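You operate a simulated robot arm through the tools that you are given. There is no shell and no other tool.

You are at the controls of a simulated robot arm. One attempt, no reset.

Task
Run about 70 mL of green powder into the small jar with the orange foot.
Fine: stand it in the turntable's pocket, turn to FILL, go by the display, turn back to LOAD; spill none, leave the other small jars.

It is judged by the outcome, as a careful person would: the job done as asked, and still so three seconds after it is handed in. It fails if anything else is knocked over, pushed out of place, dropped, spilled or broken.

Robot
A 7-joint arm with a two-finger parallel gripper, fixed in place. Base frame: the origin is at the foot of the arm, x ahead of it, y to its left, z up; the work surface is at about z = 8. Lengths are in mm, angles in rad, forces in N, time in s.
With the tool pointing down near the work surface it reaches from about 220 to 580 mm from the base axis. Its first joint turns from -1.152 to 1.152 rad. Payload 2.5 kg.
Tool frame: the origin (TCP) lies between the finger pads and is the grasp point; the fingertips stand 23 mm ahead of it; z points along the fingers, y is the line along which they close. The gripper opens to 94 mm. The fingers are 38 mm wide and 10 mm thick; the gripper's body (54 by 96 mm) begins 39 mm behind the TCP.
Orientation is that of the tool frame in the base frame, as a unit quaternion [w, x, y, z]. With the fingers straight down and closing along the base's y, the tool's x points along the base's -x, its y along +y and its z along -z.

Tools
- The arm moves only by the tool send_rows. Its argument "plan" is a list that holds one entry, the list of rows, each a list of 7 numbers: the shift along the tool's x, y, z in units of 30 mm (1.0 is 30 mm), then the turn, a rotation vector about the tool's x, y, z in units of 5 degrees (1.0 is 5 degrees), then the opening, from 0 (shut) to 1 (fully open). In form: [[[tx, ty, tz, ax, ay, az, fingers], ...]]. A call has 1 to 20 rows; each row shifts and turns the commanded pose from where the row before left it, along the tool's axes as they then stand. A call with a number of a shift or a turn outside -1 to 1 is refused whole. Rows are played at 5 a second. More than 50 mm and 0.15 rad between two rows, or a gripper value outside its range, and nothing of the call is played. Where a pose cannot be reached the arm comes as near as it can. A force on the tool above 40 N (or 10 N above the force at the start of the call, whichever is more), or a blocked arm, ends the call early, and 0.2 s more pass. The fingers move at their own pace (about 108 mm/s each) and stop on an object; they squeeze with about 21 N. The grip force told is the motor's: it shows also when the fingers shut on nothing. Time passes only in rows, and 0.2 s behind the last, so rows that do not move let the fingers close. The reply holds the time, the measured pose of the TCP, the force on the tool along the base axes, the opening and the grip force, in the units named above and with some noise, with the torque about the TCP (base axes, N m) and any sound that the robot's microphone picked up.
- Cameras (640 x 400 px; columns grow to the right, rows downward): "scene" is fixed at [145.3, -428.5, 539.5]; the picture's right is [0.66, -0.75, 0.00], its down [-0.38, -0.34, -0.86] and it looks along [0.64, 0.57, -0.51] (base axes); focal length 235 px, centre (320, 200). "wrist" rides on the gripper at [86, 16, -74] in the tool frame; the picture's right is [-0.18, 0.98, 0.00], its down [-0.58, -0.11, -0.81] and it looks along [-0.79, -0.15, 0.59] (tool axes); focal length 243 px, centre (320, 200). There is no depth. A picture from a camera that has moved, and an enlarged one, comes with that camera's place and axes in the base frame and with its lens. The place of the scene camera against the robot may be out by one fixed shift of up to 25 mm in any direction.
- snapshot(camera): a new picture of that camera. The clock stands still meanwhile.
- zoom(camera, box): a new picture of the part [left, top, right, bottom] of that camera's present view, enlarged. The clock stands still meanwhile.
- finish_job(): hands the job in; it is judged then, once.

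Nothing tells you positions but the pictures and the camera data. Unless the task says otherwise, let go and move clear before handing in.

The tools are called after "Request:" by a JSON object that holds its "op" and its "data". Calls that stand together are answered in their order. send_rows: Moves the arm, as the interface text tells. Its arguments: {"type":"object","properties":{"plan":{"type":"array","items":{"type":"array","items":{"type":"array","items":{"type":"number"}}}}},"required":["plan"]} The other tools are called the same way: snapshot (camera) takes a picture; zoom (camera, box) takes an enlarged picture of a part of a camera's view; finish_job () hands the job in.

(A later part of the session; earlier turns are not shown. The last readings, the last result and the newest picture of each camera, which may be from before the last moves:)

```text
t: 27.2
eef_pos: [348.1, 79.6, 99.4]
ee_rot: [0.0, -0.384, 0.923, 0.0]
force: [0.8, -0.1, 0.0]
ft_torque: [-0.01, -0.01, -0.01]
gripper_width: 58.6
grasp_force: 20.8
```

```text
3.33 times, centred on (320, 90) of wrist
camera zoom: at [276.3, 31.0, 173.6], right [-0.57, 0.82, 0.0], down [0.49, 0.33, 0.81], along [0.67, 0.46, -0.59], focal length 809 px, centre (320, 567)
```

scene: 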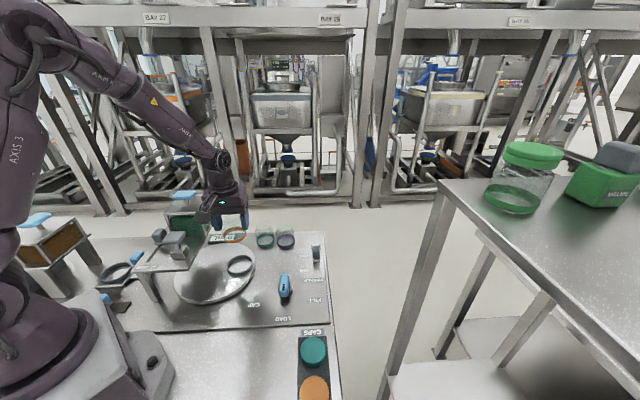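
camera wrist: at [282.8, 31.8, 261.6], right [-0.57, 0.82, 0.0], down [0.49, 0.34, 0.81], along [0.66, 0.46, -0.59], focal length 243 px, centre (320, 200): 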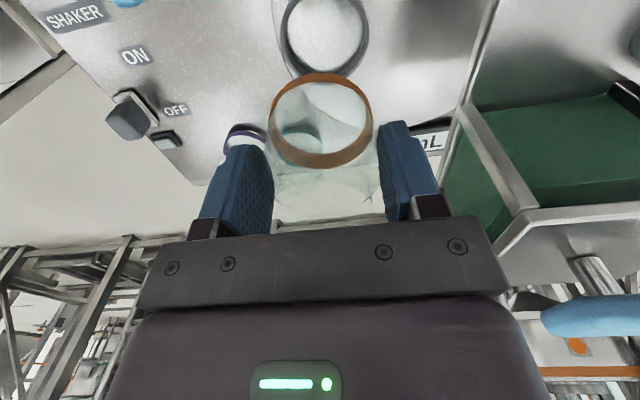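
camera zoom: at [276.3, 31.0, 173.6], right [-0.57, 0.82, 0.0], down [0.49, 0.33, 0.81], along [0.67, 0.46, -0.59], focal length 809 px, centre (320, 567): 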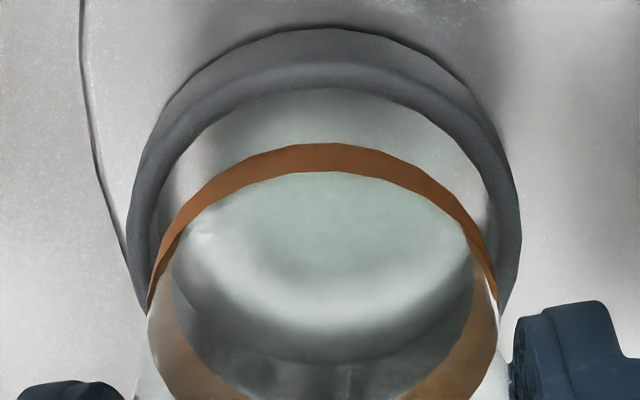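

Both cameras agree the foot is over the ring, perhaps a millimetre too far forward. I'll nudge back about 1 mm and lower into the ring gently.

Request:
{"op": "send_rows", "data": {"plan": [[[0.04, 0, 0, 0, 0, 0, 0.4], [0, 0, 0.2, 0, 0, 0, 0.4], [0, 0, 0.15, 0, 0, 0, 0.4], [0, 0, 0.1, 0, 0, 0, 0.4], [0, 0, 0, 0, 0, 0, 0.4]]]}}

Request:
{"op": "zoom", "data": {"camera": "wrist", "box": [220, 20, 420, 180]}}

Request:
{"op": "zoom", "data": {"camera": "scene", "box": [215, 235, 265, 285]}}

```text
t: 28.4
eef_pos: [347.1, 79.8, 87.6]
ee_rot: [-0.001, -0.383, 0.924, 0.0]
force: [0.1, 0.2, -1.6]
ft_torque: [0.0, 0.01, -0.01]
gripper_width: 58.2
grasp_force: 20.9
```

```text
2.50 times, centred on (320, 100) of wrist
camera zoom: at [276.0, 31.3, 160.7], right [-0.57, 0.82, 0.0], down [0.49, 0.33, 0.81], along [0.67, 0.46, -0.59], focal length 606 px, centre (320, 450)
```

zoom: 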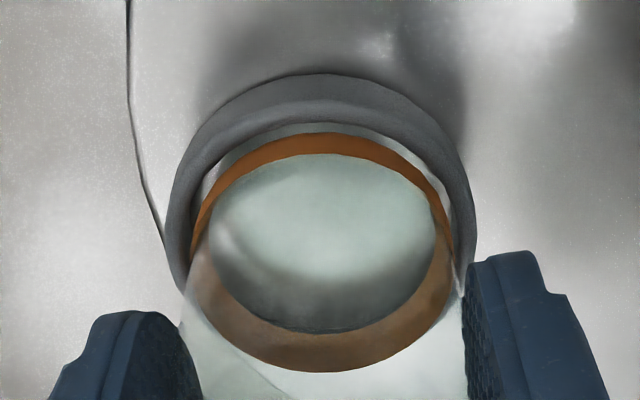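

```text
8.00 times, centred on (240, 260) of scene
camera zoom: at [145.3, -428.5, 539.5], right [0.66, -0.75, 0.0], down [-0.38, -0.34, -0.86], along [0.64, 0.57, -0.51], focal length 1879 px, centre (960, -280)
```

zoom: 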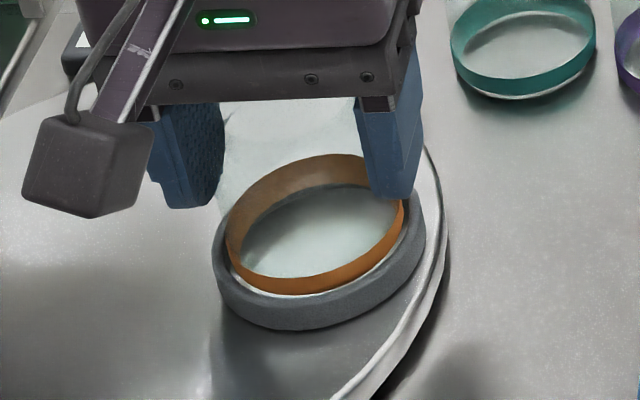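

The foot is entering the ring cleanly. I'll lower the remaining ~9 mm in small steps.

Request:
{"op": "send_rows", "data": {"plan": [[[0, 0, 0.1, 0, 0, 0, 0.4], [0, 0, 0.1, 0, 0, 0, 0.4], [0, 0, 0, 0, 0, 0, 0.4]]]}}

Request:
{"op": "zoom", "data": {"camera": "wrist", "box": [220, 20, 420, 180]}}

Request:
{"op": "zoom", "data": {"camera": "scene", "box": [215, 235, 265, 285]}}

```text
t: 29.2
eef_pos: [348.0, 80.7, 81.0]
ee_rot: [0.0, -0.383, 0.924, 0.0]
force: [0.2, 0.5, -1.2]
ft_torque: [-0.01, -0.01, -0.01]
gripper_width: 58.2
grasp_force: 21.4
```

```text
2.50 times, centred on (320, 100) of wrist
camera zoom: at [276.0, 32.0, 154.6], right [-0.57, 0.82, 0.0], down [0.49, 0.33, 0.81], along [0.67, 0.46, -0.59], focal length 606 px, centre (320, 450)
```

zoom: 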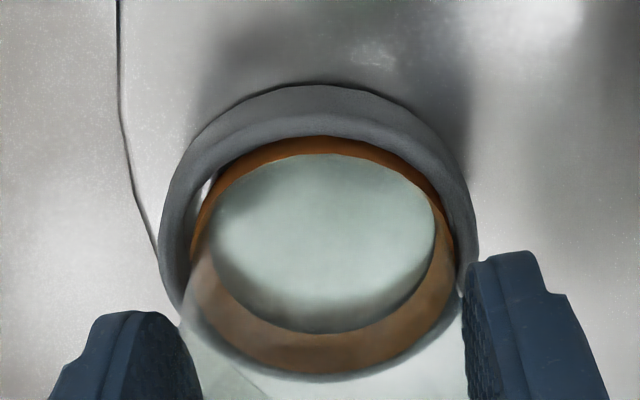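

```text
8.00 times, centred on (240, 260) of scene
camera zoom: at [145.3, -428.5, 539.5], right [0.66, -0.75, 0.0], down [-0.38, -0.34, -0.86], along [0.64, 0.57, -0.51], focal length 1879 px, centre (960, -280)
```

zoom: 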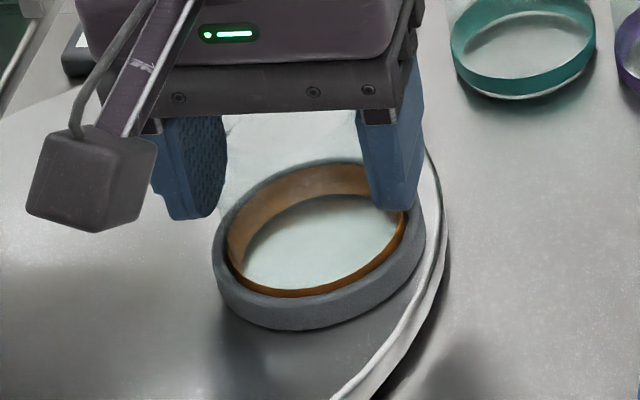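

The foot is inside the ring with a small gap all round. A few more millimetres to touch the pocket floor.

Request:
{"op": "send_rows", "data": {"plan": [[[0, 0, 0.07, 0, 0, 0, 0.4], [0, 0, 0.03, 0, 0, 0, 0.4], [0, 0, 0, 0, 0, 0, 0.4]]]}}

Request:
{"op": "zoom", "data": {"camera": "scene", "box": [215, 235, 265, 285]}}

```text
t: 30.0
eef_pos: [349.3, 80.0, 77.8]
ee_rot: [0.001, -0.383, 0.924, 0.0]
force: [-1.2, 2.9, 11.8]
ft_torque: [0.16, -0.06, -0.03]
gripper_width: 58.1
grasp_force: 21.2
```

```text
8.00 times, centred on (240, 260) of scene
camera zoom: at [145.3, -428.5, 539.5], right [0.66, -0.75, 0.0], down [-0.38, -0.34, -0.86], along [0.64, 0.57, -0.51], focal length 1879 px, centre (960, -280)
```

zoom: 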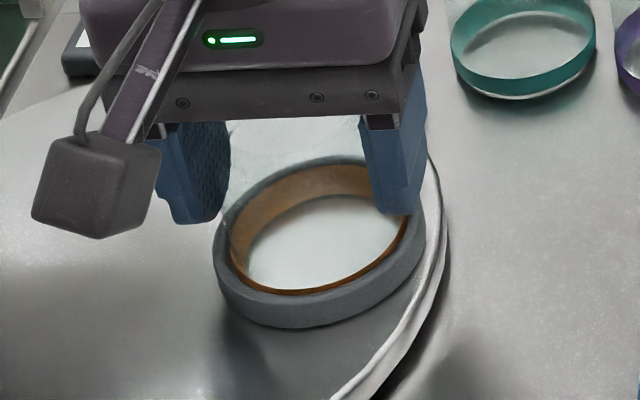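

Upward force of about 12 N shows the jar has landed on the pocket floor. I'll ease off a hair, open the fingers and check it stands.

Request:
{"op": "send_rows", "data": {"plan": [[[0, 0, -0.03, 0, 0, 0, 0.4], [0, 0, 0, 0, 0, 0, 0.62], [0, 0, 0, 0, 0, 0, 0.72], [0, 0, 0, 0, 0, 0, 0.85], [0, 0, 0, 0, 0, 0, 0.85]]]}}

Request:
{"op": "zoom", "data": {"camera": "scene", "box": [215, 235, 265, 285]}}

Request:
{"op": "snapshot", "data": {"camera": "wrist"}}

```text
t: 31.2
eef_pos: [348.7, 79.4, 78.9]
ee_rot: [0.0, -0.382, 0.924, 0.0]
force: [0.2, -0.7, -0.4]
ft_torque: [-0.02, 0.02, 0.01]
gripper_width: 79.9
grasp_force: 0.0
```

```text
8.00 times, centred on (240, 260) of scene
camera zoom: at [145.3, -428.5, 539.5], right [0.66, -0.75, 0.0], down [-0.38, -0.34, -0.86], along [0.64, 0.57, -0.51], focal length 1879 px, centre (960, -280)
```

zoom: 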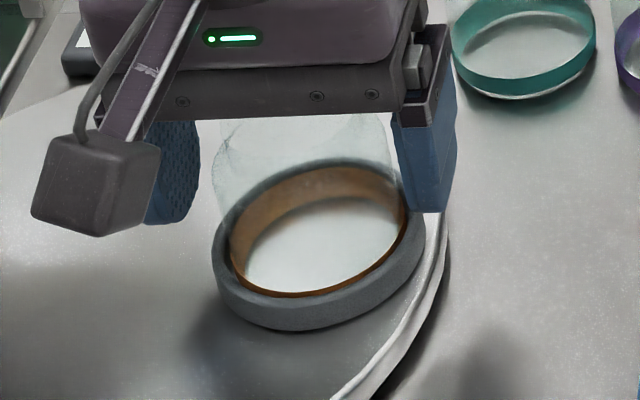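

```text
taken
camera wrist: at [276.6, 31.6, 152.7], right [-0.57, 0.82, 0.0], down [0.49, 0.33, 0.81], along [0.67, 0.46, -0.59], focal length 243 px, centre (320, 200)
```

wrist: 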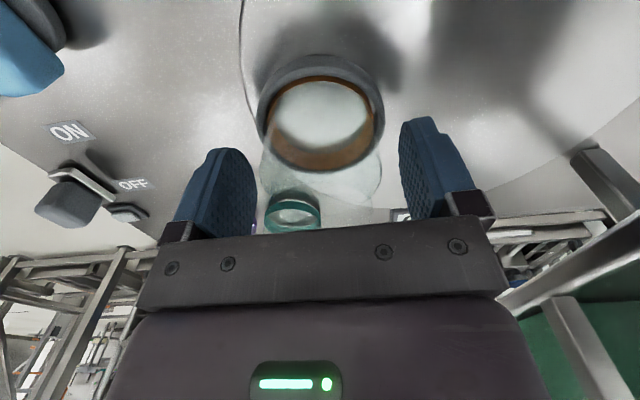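

The jar stands in the pocket on its own. I'll raise the gripper straight up and go look at the gate from above to settle whether it is open or closed.

Request:
{"op": "send_rows", "data": {"plan": [[[0, 0, -0.5, 0, 0, 0, 0.85], [0, 0, -1, 0, 0, 0, 0.85], [0, 0, -1, 0, 0, 0, 0.85], [0, 0, -1, 0, 0, 0, 0.85], [0, 0, -1, 0, 0, 0, 0.85], [0, 0, -1, 0, 0, 0, 0.85], [0, 0, -1, 0, 0, 0, 0.85], [0, 0, -1, 0, 0, 0, 0.85], [0, 0, -1, 0, 0, 0, 0.85], [0, 0, 0, 0, 0, 0, 0.85]]]}}

Request:
{"op": "send_rows", "data": {"plan": [[[0, 0, 0, 0, 0, -1, 0.85], [0, 0, 0, 0, 0, -1, 0.85], [0, 0, 0, 0, 0, -1, 0.85], [0, 0, 0, 0, 0, -1, 0.85], [0, 0, 0, 0, 0, -1, 0.85], [0, 0, 0, 0, 0, -1, 0.85], [0, 0, 0, 0, 0, -1, 0.85], [0, 0, 0, 0, 0, -1, 0.85], [0, 0, 0, 0, 0, -1, 0.85], [0, 0, 0, 0, 0, -1, 0.85], [0, 0, 0, 0, 0, -1, 0.85], [-0.59, 0.945, 0, 0, 0, 0, 0.85], [-0.59, 0.945, 0, 0, 0, 0, 0.85], [-0.59, 0.945, 0, 0, 0, 0, 0.85], [-0.59, 0.945, 0, 0, 0, 0, 0.85], [0, 0, 0, 0, 0, 0, 0.85]]]}}

Request:
{"op": "snapshot", "data": {"camera": "wrist"}}

Request:
{"op": "zoom", "data": {"camera": "wrist", "box": [200, 0, 440, 150]}}

```text
t: 33.4
eef_pos: [349.6, 78.2, 334.7]
ee_rot: [-0.001, -0.382, 0.924, 0.0]
force: [-0.9, -0.4, 0.4]
ft_torque: [0.01, 0.0, 0.01]
gripper_width: 79.9
grasp_force: 0.0
```

```text
t: 36.8
eef_pos: [223.4, 130.5, 334.4]
ee_rot: [0.0, 0.766, -0.643, 0.0]
force: [0.2, 0.2, -0.6]
ft_torque: [0.01, -0.02, -0.02]
gripper_width: 79.7
grasp_force: 0.1
```

```text
taken
camera wrist: at [221.7, 43.4, 408.1], right [-1.0, 0.01, 0.0], down [0.01, 0.59, 0.81], along [0.01, 0.81, -0.59], focal length 243 px, centre (320, 200)
```

wrist: 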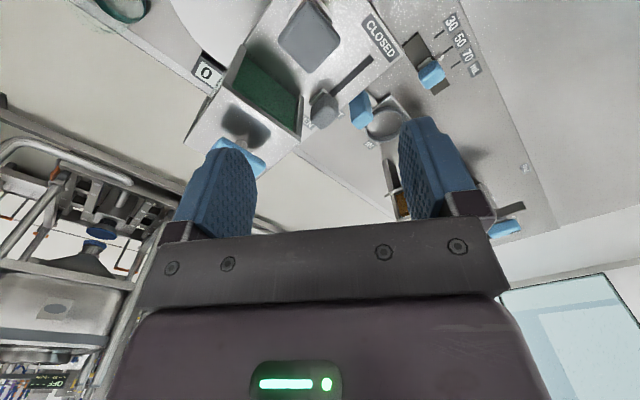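

```text
2.67 times, centred on (320, 75) of wrist
camera zoom: at [221.7, 43.4, 408.1], right [-1.0, 0.01, 0.0], down [0.01, 0.59, 0.81], along [0.01, 0.81, -0.59], focal length 647 px, centre (320, 533)
```

zoom: 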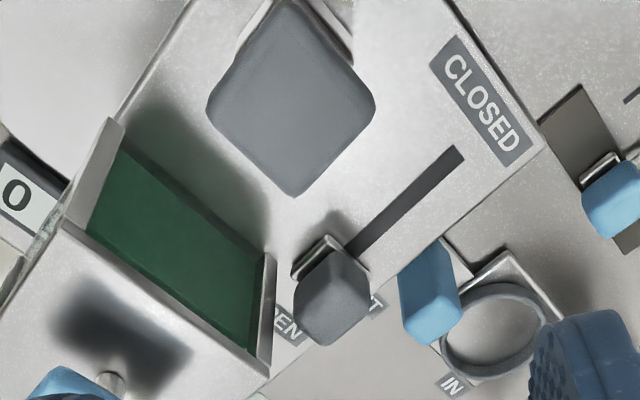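

The gate knob sits at the OPEN end and no powder is running with the shaker off and the turntable at LOAD. Next I'll look at the selector knob from directly above before gripping it.

Request:
{"op": "send_rows", "data": {"plan": [[[0, 0, 0, 0, 0, 1, 0.6], [0, 0, 0, 0, 0, 1, 0.6], [0, 0, 0, 0, 0, 1, 0.6], [0, 0, 0, 0, 0, 1, 0.6], [0, 0, 0, 0, 0, 1, 0.6], [0, 0, 0, 0, 0, 1, 0.6], [0, 0, 0, 0, 0, 1, 0.6], [0, 0, 0, 0, 0, 1, 0.6], [0, 0, 0, 0, 0, 1, 0.6], [0, 0, 0, 0, 0, 1, 0.6], [0, 0, 0, 0, 0, 1, 0.6]]]}}

Request:
{"op": "send_rows", "data": {"plan": [[[0.079, -0.96, 0, 0, 0, 0, 0.6], [0.079, -0.96, 0, 0, 0, 0, 0.6], [0.079, -0.96, 0, 0, 0, 0, 0.6], [0.079, -0.96, 0.5, 0, 0, 0, 0.6], [0.079, -0.96, 0.7, 0, 0, 0, 0.6], [0.079, -0.96, 0.7, 0, 0, 0, 0.6], [0.079, -0.96, 0.7, 0, 0, 0, 0.6], [0.079, -0.96, 0.7, 0, 0, 0, 0.6], [0.079, -0.96, 0.7, 0, 0, 0, 0.6], [0, 0, 0, 0, 0, 0, 0.6]]]}}

Request:
{"op": "snapshot", "data": {"camera": "wrist"}}

Request:
{"op": "zoom", "data": {"camera": "wrist", "box": [200, 0, 440, 150]}}

Request:
{"op": "snapshot", "data": {"camera": "scene"}}

```text
t: 39.2
eef_pos: [223.7, 129.2, 334.6]
ee_rot: [0.0, -0.383, 0.924, 0.0]
force: [0.8, 0.0, 0.7]
ft_torque: [0.03, -0.01, -0.02]
gripper_width: 56.4
grasp_force: 0.1
```

```text
t: 41.4
eef_pos: [392.7, -68.6, 213.5]
ee_rot: [0.0, -0.383, 0.924, 0.001]
force: [0.4, -0.4, 0.1]
ft_torque: [0.01, 0.02, -0.01]
gripper_width: 56.3
grasp_force: 0.0
```

```text
taken
camera wrist: at [320.6, -117.4, 287.3], right [-0.57, 0.82, 0.0], down [0.49, 0.33, 0.81], along [0.67, 0.46, -0.59], focal length 243 px, centre (320, 200)
```

wrist: 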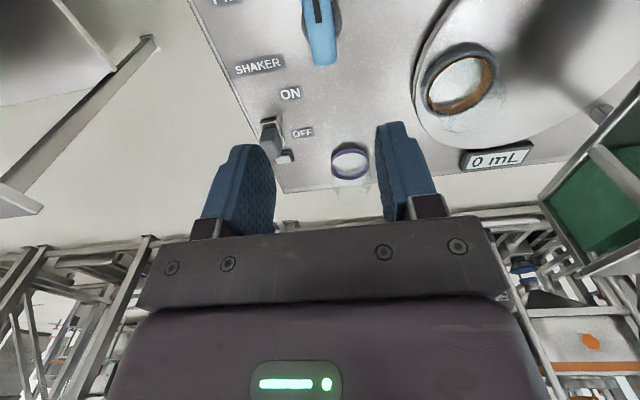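

```text
2.67 times, centred on (320, 75) of wrist
camera zoom: at [320.6, -117.4, 287.3], right [-0.57, 0.82, 0.0], down [0.49, 0.33, 0.81], along [0.67, 0.46, -0.59], focal length 647 px, centre (320, 533)
```

zoom: 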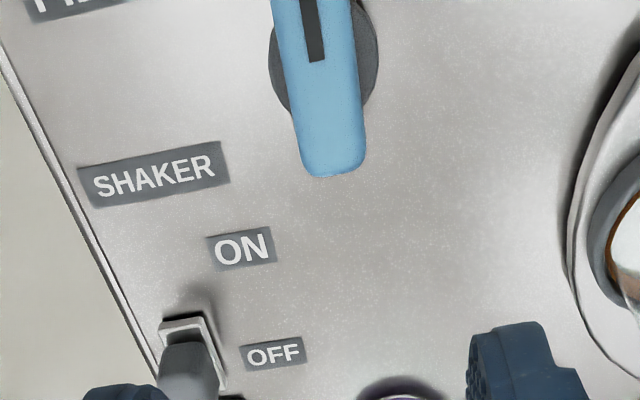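

```text
taken
```

scene: 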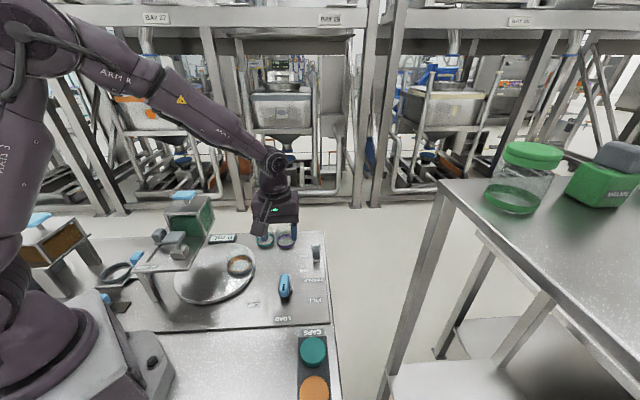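

From here I can see the selector knob below and read the display (0 mL). The bar is aligned at about 45°, pointing at LOAD, with its axis near (389.5,-68). I'll descend closer and refine.

Request:
{"op": "send_rows", "data": {"plan": [[[0.06, 0.09, 0.8, 0, 0, 0, 0.6], [0, 0, 0.8, 0, 0, 0, 0.6], [0, 0, 0.8, 0, 0, 0, 0.6], [0, 0, 0.8, 0, 0, 0, 0.6], [0, 0, 0.3, 0, 0, 0, 0.6], [0, 0, 0, 0, 0, 0, 0.6]]]}}

Request:
{"op": "zoom", "data": {"camera": "wrist", "box": [220, 0, 420, 160]}}

Request:
{"op": "zoom", "data": {"camera": "scene", "box": [245, 240, 325, 320]}}

```text
t: 42.8
eef_pos: [388.3, -67.4, 109.4]
ee_rot: [0.0, -0.383, 0.924, 0.0]
force: [0.0, -0.3, 0.0]
ft_torque: [-0.02, -0.02, 0.0]
gripper_width: 56.3
grasp_force: 0.0
```

```text
2.50 times, centred on (320, 80) of wrist
camera zoom: at [316.9, -117.5, 182.8], right [-0.57, 0.82, 0.0], down [0.49, 0.33, 0.81], along [0.67, 0.46, -0.59], focal length 606 px, centre (320, 500)
```

zoom: 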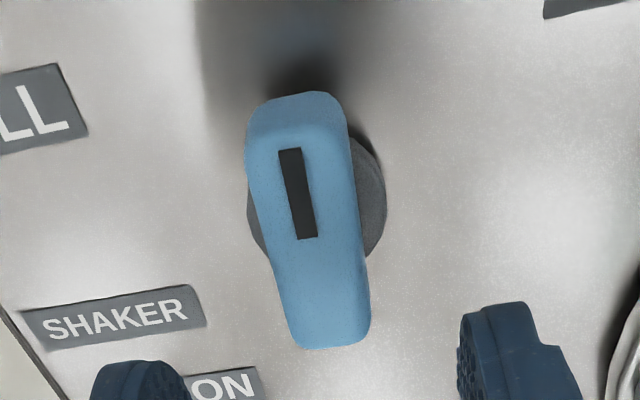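

```text
5.00 times, centred on (285, 280) of scene
camera zoom: at [145.3, -428.5, 539.5], right [0.66, -0.75, 0.0], down [-0.38, -0.34, -0.86], along [0.64, 0.57, -0.51], focal length 1174 px, centre (495, -200)
```

zoom: 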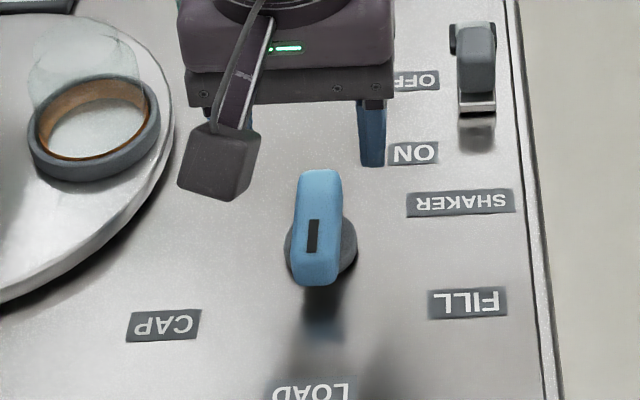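

TCP is within about a millimetre of the knob axis and the bar is 23 mm wide at 45°. I'll lower the fingers around the bar (tips staying above its base disc) and close on it.

Request:
{"op": "send_rows", "data": {"plan": [[[0, 0, 0.6, 0, 0, 0, 0.6], [0, 0, 0.6, 0, 0, 0, 0.6], [0, 0, 0.5, 0, 0, 0, 0.6], [0, 0, 0.2, 0, 0, 0, 0.6], [0, 0, 0, 0, 0, 0, 0.6]]]}}

Request:
{"op": "snapshot", "data": {"camera": "wrist"}}

Request:
{"op": "zoom", "data": {"camera": "scene", "box": [245, 240, 325, 320]}}

```text
t: 44.0
eef_pos: [387.5, -68.6, 51.7]
ee_rot: [0.0, -0.383, 0.924, 0.0]
force: [-0.1, 0.3, -0.1]
ft_torque: [0.0, 0.01, 0.0]
gripper_width: 56.5
grasp_force: 0.0
```

```text
taken
camera wrist: at [317.0, -116.8, 125.6], right [-0.57, 0.82, 0.0], down [0.49, 0.33, 0.81], along [0.66, 0.46, -0.59], focal length 243 px, centre (320, 200)
```

wrist: 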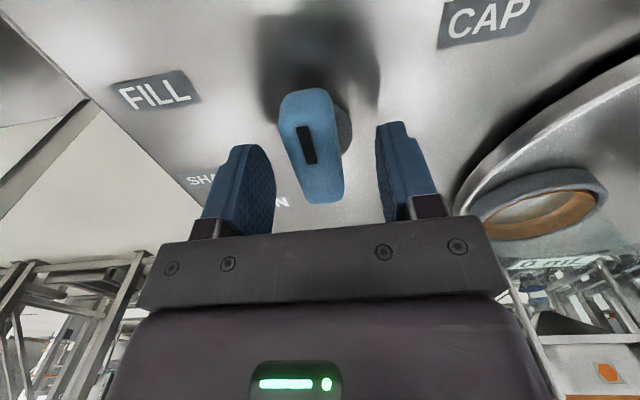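

```text
5.00 times, centred on (285, 280) of scene
camera zoom: at [145.3, -428.5, 539.5], right [0.66, -0.75, 0.0], down [-0.38, -0.34, -0.86], along [0.64, 0.57, -0.51], focal length 1174 px, centre (495, -200)
```

zoom: 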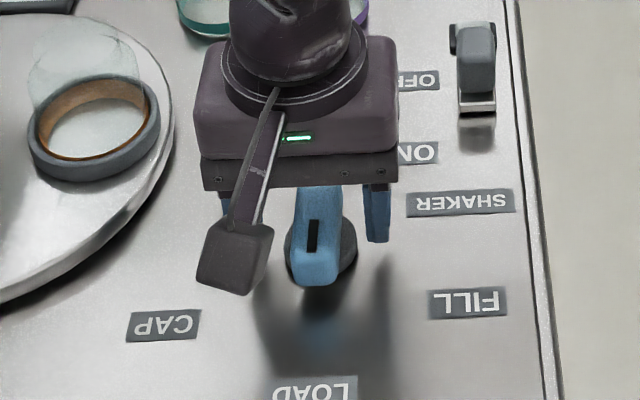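

The fingers straddle the bar with no contact. Closing on it now.

Request:
{"op": "send_rows", "data": {"plan": [[[0, 0, 0, 0, 0, 0, 0.4], [0, 0, 0, 0, 0, 0, 0.2], [0, 0, 0, 0, 0, 0, 0.15], [0, 0, 0, 0, 0, 0, 0.15]]]}}

Request:
{"op": "snapshot", "data": {"camera": "wrist"}}

Request:
{"op": "zoom", "data": {"camera": "scene", "box": [180, 220, 280, 300]}}

```text
t: 45.0
eef_pos: [390.7, -69.1, 53.3]
ee_rot: [0.001, -0.383, 0.924, -0.001]
force: [16.7, -10.9, -13.6]
ft_torque: [0.35, 0.14, -0.04]
gripper_width: 24.0
grasp_force: 44.8
```

```text
taken
camera wrist: at [317.8, -117.7, 125.8], right [-0.56, 0.83, 0.0], down [0.49, 0.34, 0.81], along [0.67, 0.45, -0.59], focal length 243 px, centre (320, 200)
```

wrist: 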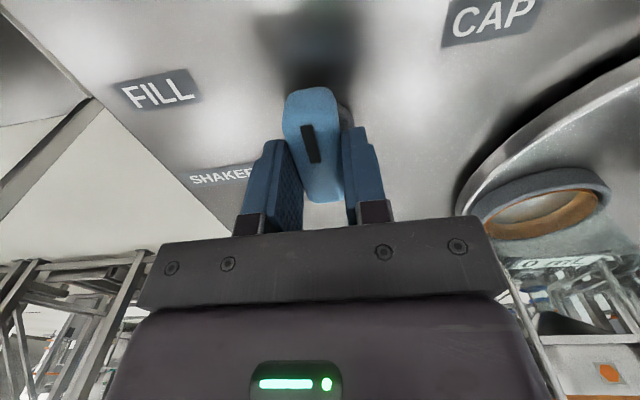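

```text
5.00 times, centred on (230, 260) of scene
camera zoom: at [145.4, -428.5, 539.5], right [0.66, -0.75, 0.0], down [-0.38, -0.34, -0.86], along [0.64, 0.57, -0.51], focal length 1174 px, centre (770, -100)
```

zoom: 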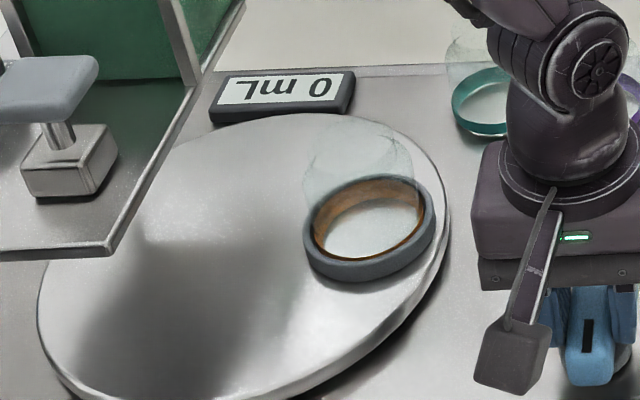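

The bar is gripped; the side force shows my grip is about 2 mm off axis. I'll ease the command sideways to relieve it before turning.

Request:
{"op": "send_rows", "data": {"plan": [[[0, -0.07, 0, 0, 0, 0, 0.15], [0, 0, 0, 0, 0, 0, 0.15]]]}}

```text
t: 45.6
eef_pos: [390.2, -69.7, 52.3]
ee_rot: [0.0, -0.384, 0.923, 0.0]
force: [-0.4, -6.2, 1.8]
ft_torque: [0.77, -1.3, 0.03]
gripper_width: 23.9
grasp_force: 44.9
```

Forces are now small. I'll turn the selector gently the first 15° toward FILL (counter-clockwise from above) and see how the turntable responds.

Request:
{"op": "send_rows", "data": {"plan": [[[0, 0, 0, 0, 0, -0.6, 0.15], [0, 0, 0, 0, 0, -0.8, 0.15], [0, 0, 0, 0, 0, -0.8, 0.15], [0, 0, 0, 0, 0, -0.8, 0.15], [0, 0, 0, 0, 0, 0, 0.15]]]}}

Request:
{"op": "zoom", "data": {"camera": "scene", "box": [170, 210, 330, 320]}}

```text
t: 46.8
eef_pos: [390.8, -70.0, 53.1]
ee_rot: [0.0, -0.501, 0.865, 0.0]
force: [2.8, 1.6, 4.0]
ft_torque: [-1.23, 0.71, 0.05]
gripper_width: 23.9
grasp_force: 44.8
```

```text
3.64 times, centred on (250, 265) of scene
camera zoom: at [145.3, -428.5, 539.5], right [0.66, -0.75, 0.0], down [-0.38, -0.34, -0.86], along [0.64, 0.57, -0.51], focal length 854 px, centre (574, -36)
```

zoom: 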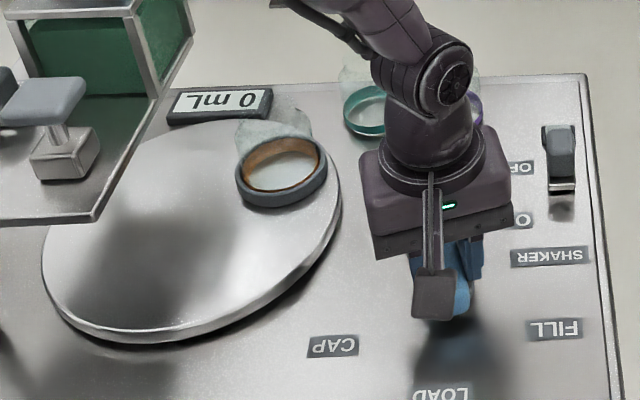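

The turntable follows the knob and the jar is moving toward the hopper. I'll continue turning, checking the display each step.

Request:
{"op": "send_rows", "data": {"plan": [[[0, 0, 0, 0, 0, -0.8, 0.15], [0, 0, 0, 0, 0, -0.8, 0.15], [0, 0, 0, 0, 0, -0.8, 0.15], [0, 0, 0, 0, 0, -0.8, 0.15], [0, 0, 0, 0, 0, -0.8, 0.15], [0, 0, 0, 0, 0, 0, 0.15]]]}}

Request:
{"op": "zoom", "data": {"camera": "scene", "box": [170, 210, 330, 320]}}

```text
t: 48.2
eef_pos: [388.9, -69.4, 52.0]
ee_rot: [0.0, -0.643, 0.766, -0.001]
force: [-5.5, 4.5, 18.8]
ft_torque: [-0.16, -0.01, 0.01]
gripper_width: 24.0
grasp_force: 45.4
```

```text
3.64 times, centred on (250, 265) of scene
camera zoom: at [145.3, -428.5, 539.6], right [0.66, -0.75, 0.0], down [-0.38, -0.34, -0.86], along [0.64, 0.57, -0.51], focal length 854 px, centre (574, -36)
```

zoom: 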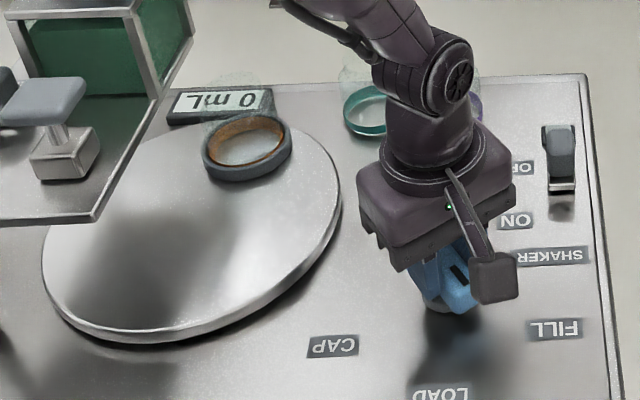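

At about 35° of turn the jar is approaching the hopper deck with the display still at 0. Continuing toward FILL.

Request:
{"op": "send_rows", "data": {"plan": [[[0, 0, 0, 0, 0, -0.8, 0.15], [0, 0, 0, 0, 0, -0.8, 0.15], [0, 0, 0, 0, 0, -0.8, 0.15], [0, 0, 0, 0, 0, 0, 0.15]]]}}

Request:
{"op": "zoom", "data": {"camera": "scene", "box": [170, 210, 330, 320]}}

Request:
{"op": "snapshot", "data": {"camera": "wrist"}}

```text
t: 49.2
eef_pos: [391.7, -69.9, 52.7]
ee_rot: [-0.001, 0.72, -0.694, 0.001]
force: [-0.5, 5.9, 18.0]
ft_torque: [-0.17, 0.14, 0.01]
gripper_width: 23.8
grasp_force: 45.0
```

```text
3.64 times, centred on (250, 265) of scene
camera zoom: at [145.3, -428.5, 539.6], right [0.66, -0.75, 0.0], down [-0.38, -0.34, -0.86], along [0.64, 0.57, -0.51], focal length 854 px, centre (574, -36)
```

zoom: 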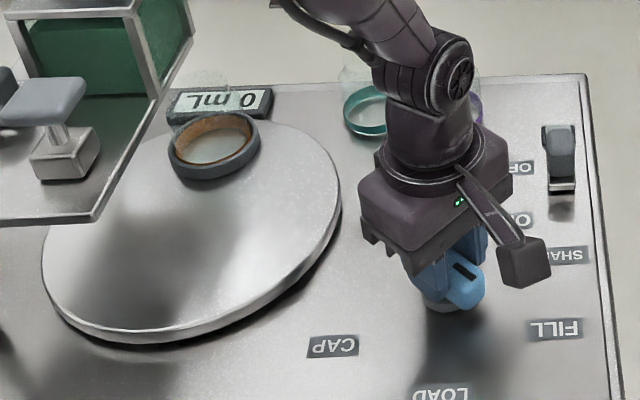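

```text
taken
camera wrist: at [378.6, -155.6, 126.0], right [-0.99, 0.15, 0.0], down [0.09, 0.58, 0.81], along [0.12, 0.8, -0.59], focal length 243 px, centre (320, 200)
```

wrist: 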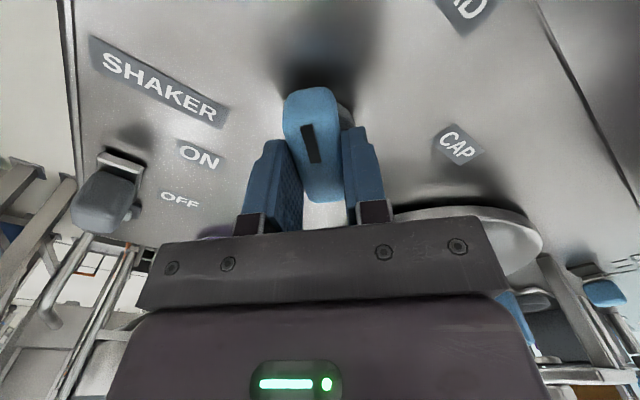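

The table turns two degrees per knob degree, so the FILL station should come at about 60–65° of knob turn. I'm at 47°, so I'll go on in smaller steps and watch the display.

Request:
{"op": "send_rows", "data": {"plan": [[[0, 0, 0, 0, 0, -0.8, 0.15], [0, 0, 0, 0, 0, -0.8, 0.15], [0, 0, 0, 0, 0, -0.8, 0.15], [0, 0, 0, 0, 0, 0, 0.15]]]}}

Request:
{"op": "zoom", "data": {"camera": "scene", "box": [150, 190, 270, 290]}}

Request:
{"op": "zoom", "data": {"camera": "scene", "box": [245, 240, 345, 320]}}

```text
t: 50.2
eef_pos: [390.9, -70.1, 53.1]
ee_rot: [0.0, 0.789, -0.615, 0.001]
force: [7.6, -0.4, 13.1]
ft_torque: [0.94, 0.28, 0.03]
gripper_width: 24.0
grasp_force: 45.7
```

```text
4.00 times, centred on (210, 240) of scene
camera zoom: at [145.3, -428.5, 539.5], right [0.66, -0.75, 0.0], down [-0.38, -0.34, -0.86], along [0.64, 0.57, -0.51], focal length 940 px, centre (760, 40)
```

zoom: 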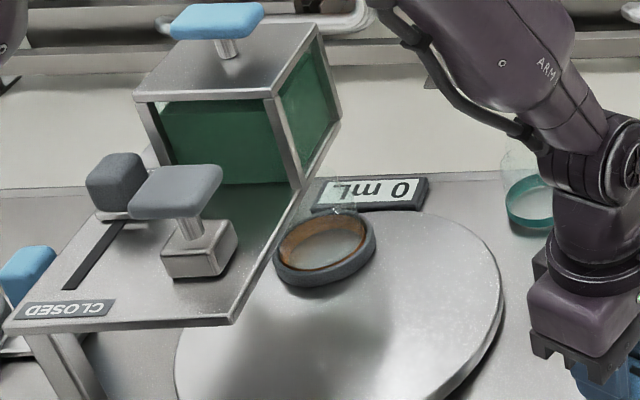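

```text
5.00 times, centred on (295, 280) of scene
camera zoom: at [145.3, -428.5, 539.5], right [0.66, -0.75, 0.0], down [-0.38, -0.34, -0.86], along [0.64, 0.57, -0.51], focal length 1174 px, centre (445, -200)
```

zoom: 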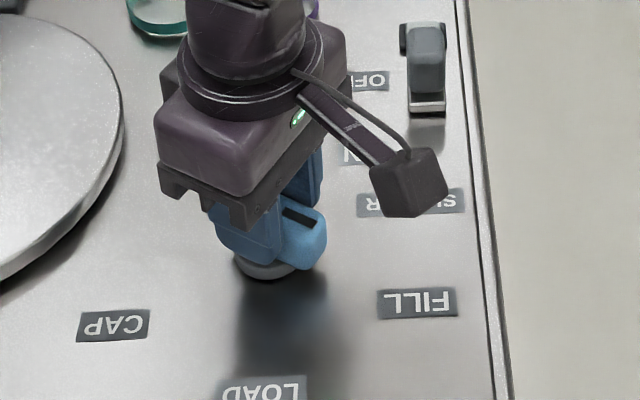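

Display still 0 and the jar is partly under the hopper. I'll go the last few degrees in small steps, watching for a stop or detent.

Request:
{"op": "send_rows", "data": {"plan": [[[0, 0, 0, 0, 0, -0.5, 0.15], [0, 0, 0, 0, 0, 0, 0.15]]]}}

Request:
{"op": "zoom", "data": {"camera": "scene", "box": [150, 190, 270, 290]}}

Request:
{"op": "snapshot", "data": {"camera": "wrist"}}

```text
t: 50.8
eef_pos: [391.5, -69.6, 51.9]
ee_rot: [0.0, 0.802, -0.598, 0.001]
force: [6.2, 0.2, 18.5]
ft_torque: [0.39, 0.14, 0.12]
gripper_width: 23.9
grasp_force: 45.4
```

```text
4.00 times, centred on (210, 240) of scene
camera zoom: at [145.2, -428.5, 539.6], right [0.66, -0.75, 0.0], down [-0.38, -0.34, -0.86], along [0.64, 0.57, -0.51], focal length 940 px, centre (760, 40)
```

zoom: 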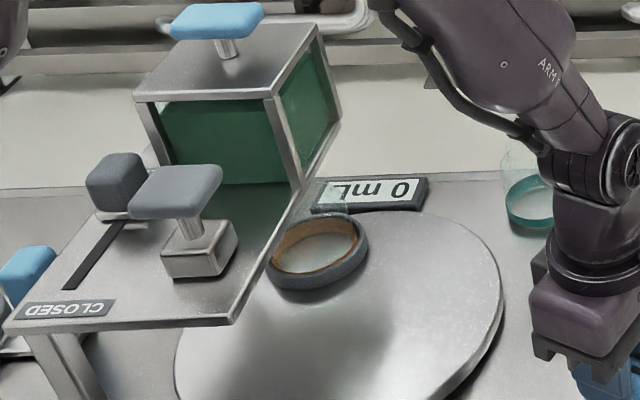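

```text
taken
camera wrist: at [401.1, -156.0, 126.0], right [-0.99, -0.1, 0.0], down [-0.06, 0.59, 0.81], along [-0.08, 0.8, -0.59], focal length 243 px, centre (320, 200)
```

wrist: 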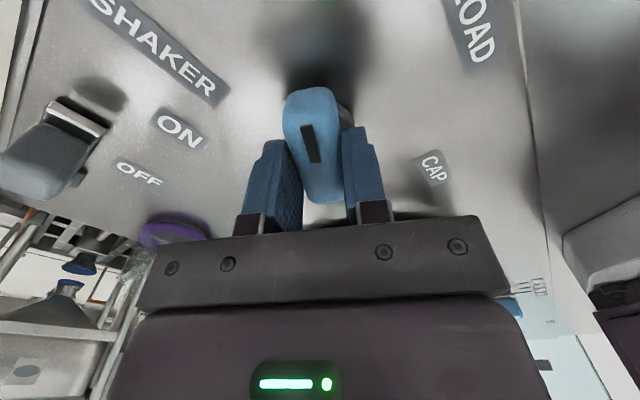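

Torque rose slightly (0.12 N m), maybe nearing a stop. One more small step to find out.

Request:
{"op": "send_rows", "data": {"plan": [[[0, 0, 0, 0, 0, -0.5, 0.15], [0, 0, 0, 0, 0, 0, 0.15]]]}}

Request:
{"op": "zoom", "data": {"camera": "scene", "box": [150, 190, 270, 290]}}

```text
t: 51.4
eef_pos: [390.9, -69.4, 51.9]
ee_rot: [0.0, 0.815, -0.579, 0.001]
force: [7.5, -2.1, 24.2]
ft_torque: [0.73, 0.45, 0.03]
gripper_width: 24.0
grasp_force: 45.0
```

```text
4.00 times, centred on (210, 240) of scene
camera zoom: at [145.2, -428.5, 539.6], right [0.66, -0.75, 0.0], down [-0.38, -0.34, -0.86], along [0.64, 0.57, -0.51], focal length 940 px, centre (760, 40)
```

zoom: 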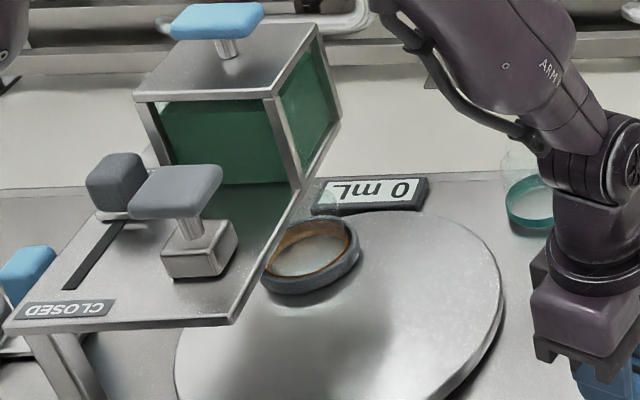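

The knob has turned about 64° and the jar is now almost directly under the hopper. I'll compare the knob's pointer with the FILL label.

Request:
{"op": "zoom", "data": {"camera": "scene", "box": [255, 255, 335, 325]}}

Request:
{"op": "snapshot", "data": {"camera": "wrist"}}

```text
5.71 times, centred on (295, 290) of scene
camera zoom: at [145.2, -428.5, 539.6], right [0.66, -0.75, 0.0], down [-0.38, -0.34, -0.86], along [0.64, 0.57, -0.51], focal length 1342 px, centre (463, -314)
```

zoom: 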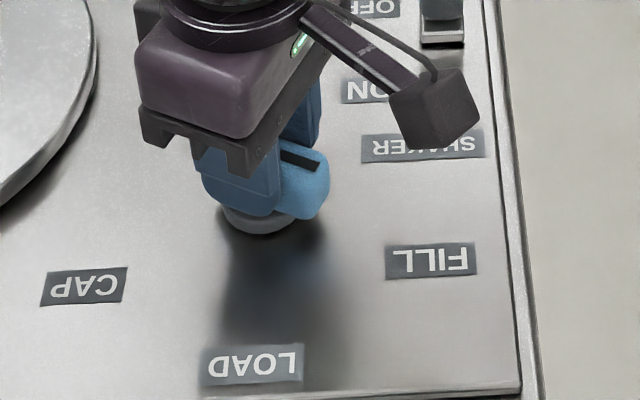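

```text
taken
camera wrist: at [404.8, -155.5, 126.1], right [-0.99, -0.15, 0.0], down [-0.09, 0.59, 0.81], along [-0.12, 0.8, -0.59], focal length 243 px, centre (320, 200)
```

wrist: 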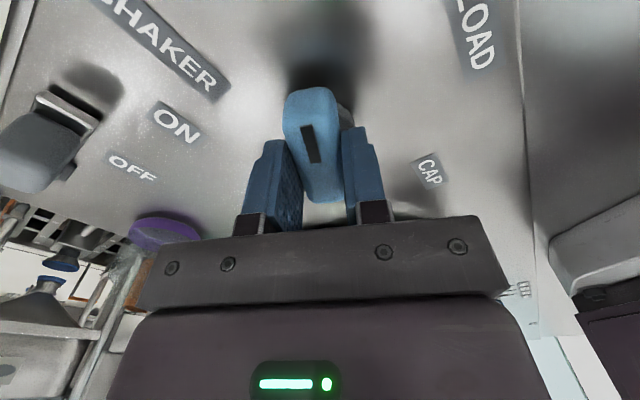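

The pointer looks toward FILL to within a few degrees. I'll open the fingers, rise, and see where the knob settles, since it may have a detent.

Request:
{"op": "send_rows", "data": {"plan": [[[0, 0, 0, 0, 0, 0, 0.35], [0, 0, 0, 0, 0, 0, 0.55], [0, 0, 0, 0, 0, 0, 0.55]]]}}

Request:
{"op": "snapshot", "data": {"camera": "wrist"}}

Request:
{"op": "zoom", "data": {"camera": "scene", "box": [150, 190, 270, 290]}}

```text
t: 52.2
eef_pos: [390.8, -69.6, 51.1]
ee_rot: [0.0, 0.814, -0.581, 0.0]
force: [0.1, 0.6, 0.3]
ft_torque: [-0.02, 0.02, 0.0]
gripper_width: 51.7
grasp_force: 0.1
```

```text
taken
camera wrist: at [404.1, -155.2, 125.0], right [-0.99, -0.15, 0.0], down [-0.09, 0.58, 0.81], along [-0.12, 0.8, -0.59], focal length 243 px, centre (320, 200)
```

wrist: 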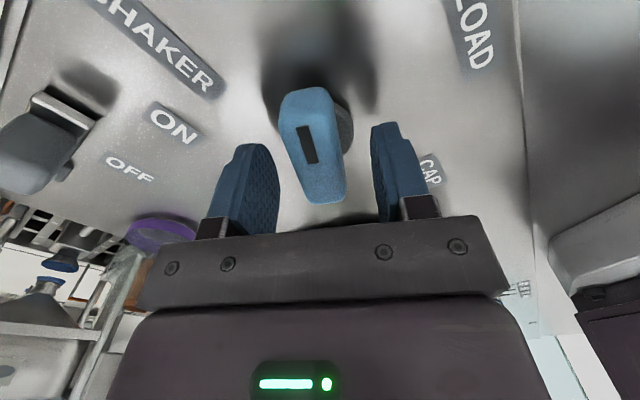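

```text
4.00 times, centred on (210, 240) of scene
camera zoom: at [145.3, -428.5, 539.5], right [0.66, -0.75, 0.0], down [-0.38, -0.34, -0.86], along [0.64, 0.57, -0.51], focal length 940 px, centre (760, 40)
```

zoom: 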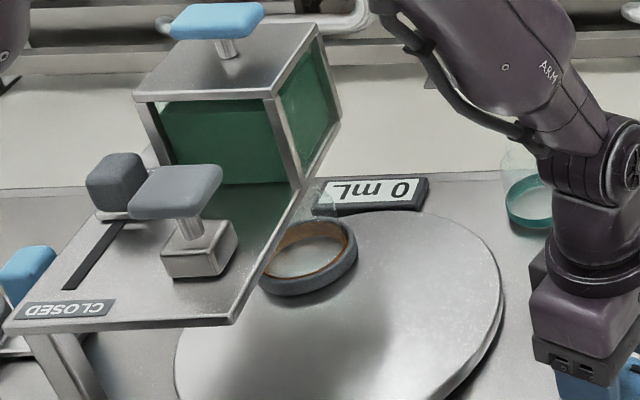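

The knob stayed about where I left it. I'll rise and measure the pointer against the FILL label from above.

Request:
{"op": "send_rows", "data": {"plan": [[[0, 0, -0.7, 0, 0, 0, 0.55], [0, 0, -1, 0, 0, 0, 0.55], [0, 0, -1, 0, 0, 0, 0.55], [0, 0, -1, 0, 0, 0, 0.55], [-0.5, 0, -1, 0, 0, 0, 0.55], [-1, 0, -1, 0, 0, 0, 0.55], [0, 0, 0, 0, 0, 0, 0.55]]]}}

Request:
{"op": "snapshot", "data": {"camera": "wrist"}}

Request:
{"op": "zoom", "data": {"camera": "wrist", "box": [200, 0, 440, 150]}}

Request:
{"op": "zoom", "data": {"camera": "scene", "box": [240, 250, 340, 330]}}

```text
t: 53.8
eef_pos: [377.0, -26.1, 224.6]
ee_rot: [0.0, 0.814, -0.581, 0.0]
force: [-0.9, -0.8, 0.7]
ft_torque: [0.04, 0.0, 0.02]
gripper_width: 51.7
grasp_force: 0.1
```

```text
taken
camera wrist: at [390.5, -112.3, 298.4], right [-0.99, -0.15, 0.0], down [-0.09, 0.58, 0.81], along [-0.12, 0.8, -0.59], focal length 243 px, centre (320, 200)
```

wrist: 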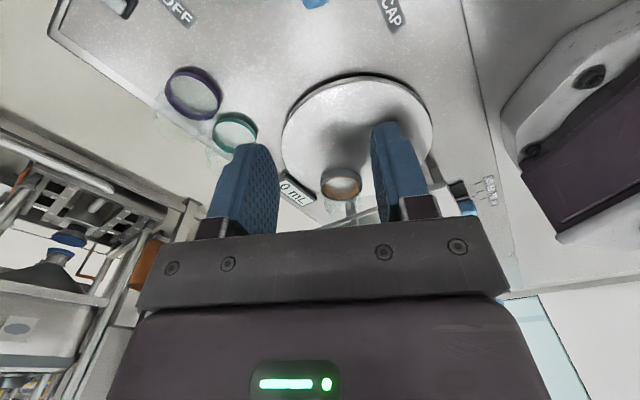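

```text
2.67 times, centred on (320, 75) of wrist
camera zoom: at [390.5, -112.3, 298.4], right [-0.99, -0.15, 0.0], down [-0.09, 0.58, 0.81], along [-0.12, 0.8, -0.59], focal length 647 px, centre (320, 533)
```

zoom: 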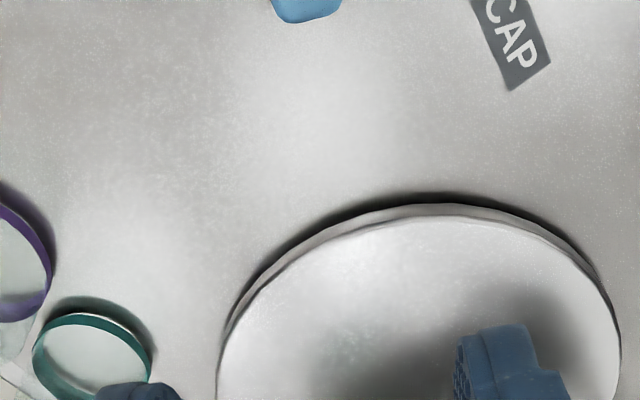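

```text
5.00 times, centred on (290, 290) of scene
camera zoom: at [145.3, -428.5, 539.5], right [0.66, -0.75, 0.0], down [-0.38, -0.34, -0.86], along [0.64, 0.57, -0.51], focal length 1174 px, centre (470, -250)
```

zoom: 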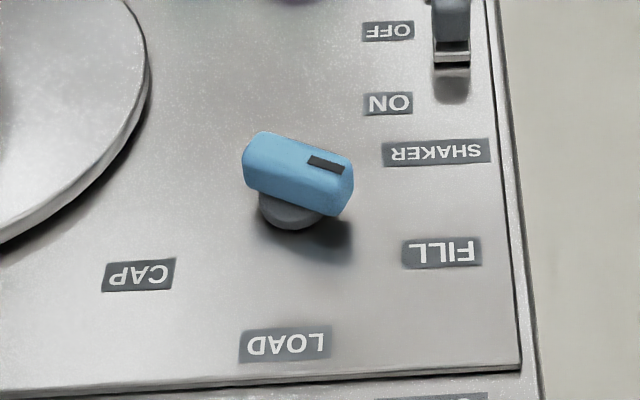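

From here the wrist camera happens to see the jar under the hopper between the fingers. I'll zoom on that, and on the knob.

Request:
{"op": "zoom", "data": {"camera": "wrist", "box": [260, 130, 400, 230]}}

Request:
{"op": "zoom", "data": {"camera": "scene", "box": [265, 265, 325, 315]}}

```text
4.00 times, centred on (330, 180) of wrist
camera zoom: at [390.5, -112.3, 298.4], right [-0.99, -0.15, 0.0], down [-0.09, 0.58, 0.81], along [-0.12, 0.8, -0.59], focal length 970 px, centre (280, 280)
```

zoom: 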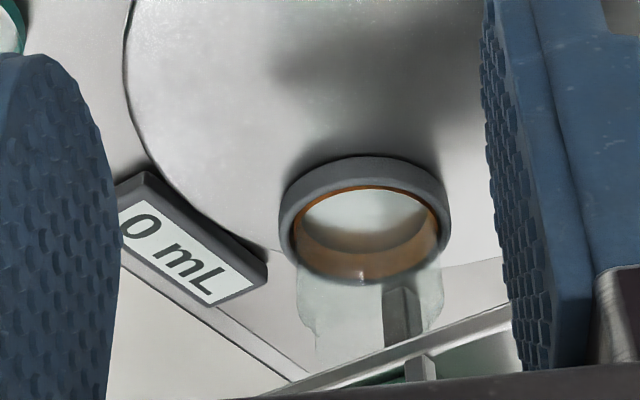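

```text
8.00 times, centred on (295, 290) of scene
camera zoom: at [145.3, -428.5, 539.5], right [0.66, -0.75, 0.0], down [-0.38, -0.34, -0.86], along [0.64, 0.57, -0.51], focal length 1879 px, centre (520, -520)
```

zoom: 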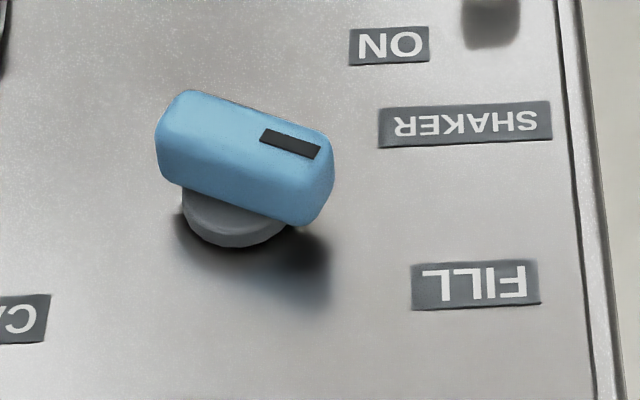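

The ring centre now works out at (307,202), right beneath the hopper's handle at (306.5,202), so the jar is well centred at FILL. I'll re-aim the wrist camera to check the pointer against the label and to study the shaker lever.

Request:
{"op": "send_rows", "data": {"plan": [[[0, 0, 0, 0, 0, 1, 0.3], [0, 0, 0, 0, 0, 1, 0.3], [0, 0, 0, 0, 0, 1, 0.3], [0, 0, 0, 0, 0, 1, 0.3], [0, 0, 0, 0, 0, 1, 0.3], [0, 0, 0, 0, 0, 1, 0.3], [0, 0, 0, 0, 0, 1, 0.3], [0, 0, 0, 0, 0, 1, 0.3], [0, 0, 0, 0, 0, 1, 0.3], [0, 0, 0, 0, 0, 1, 0.3], [0, 0, 0, 0, 0, 1, 0.3], [0, 0, 0, 0, 0, 1, 0.3], [0, 0, 0, 0, 0, 0.8, 0.3], [0.91, -0.31, 0, 0, 0, 0, 0.3], [0.91, -0.31, 0, 0, 0, 0, 0.3], [0.91, -0.31, 0, 0, 0, 0, 0.3], [0, 0, 0, 0, 0, 0, 0.3]]]}}

Request:
{"op": "snapshot", "data": {"camera": "wrist"}}

Request:
{"op": "zoom", "data": {"camera": "wrist", "box": [200, 0, 440, 150]}}

```text
t: 57.4
eef_pos: [338.2, -104.4, 223.6]
ee_rot: [0.0, -0.382, 0.924, -0.001]
force: [-0.2, -0.5, -0.2]
ft_torque: [-0.01, -0.01, -0.04]
gripper_width: 28.1
grasp_force: 0.0
```

```text
taken
camera wrist: at [265.2, -152.6, 297.4], right [-0.57, 0.82, 0.0], down [0.49, 0.33, 0.81], along [0.67, 0.46, -0.59], focal length 243 px, centre (320, 200)
```

wrist: 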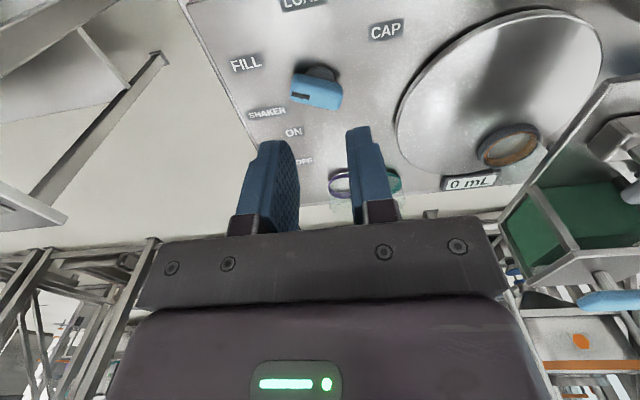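

```text
2.67 times, centred on (320, 75) of wrist
camera zoom: at [265.2, -152.6, 297.4], right [-0.57, 0.82, 0.0], down [0.49, 0.33, 0.81], along [0.67, 0.46, -0.59], focal length 647 px, centre (320, 533)
```

zoom: 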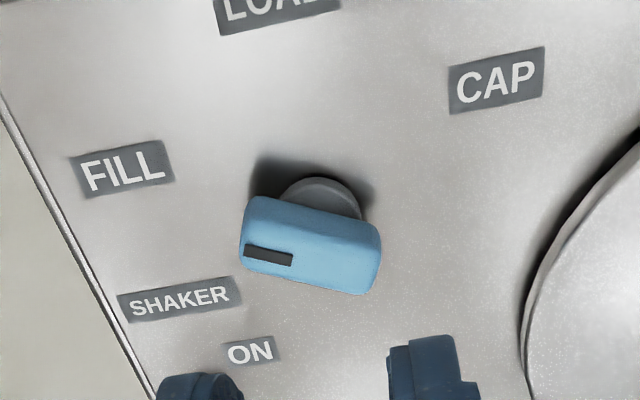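

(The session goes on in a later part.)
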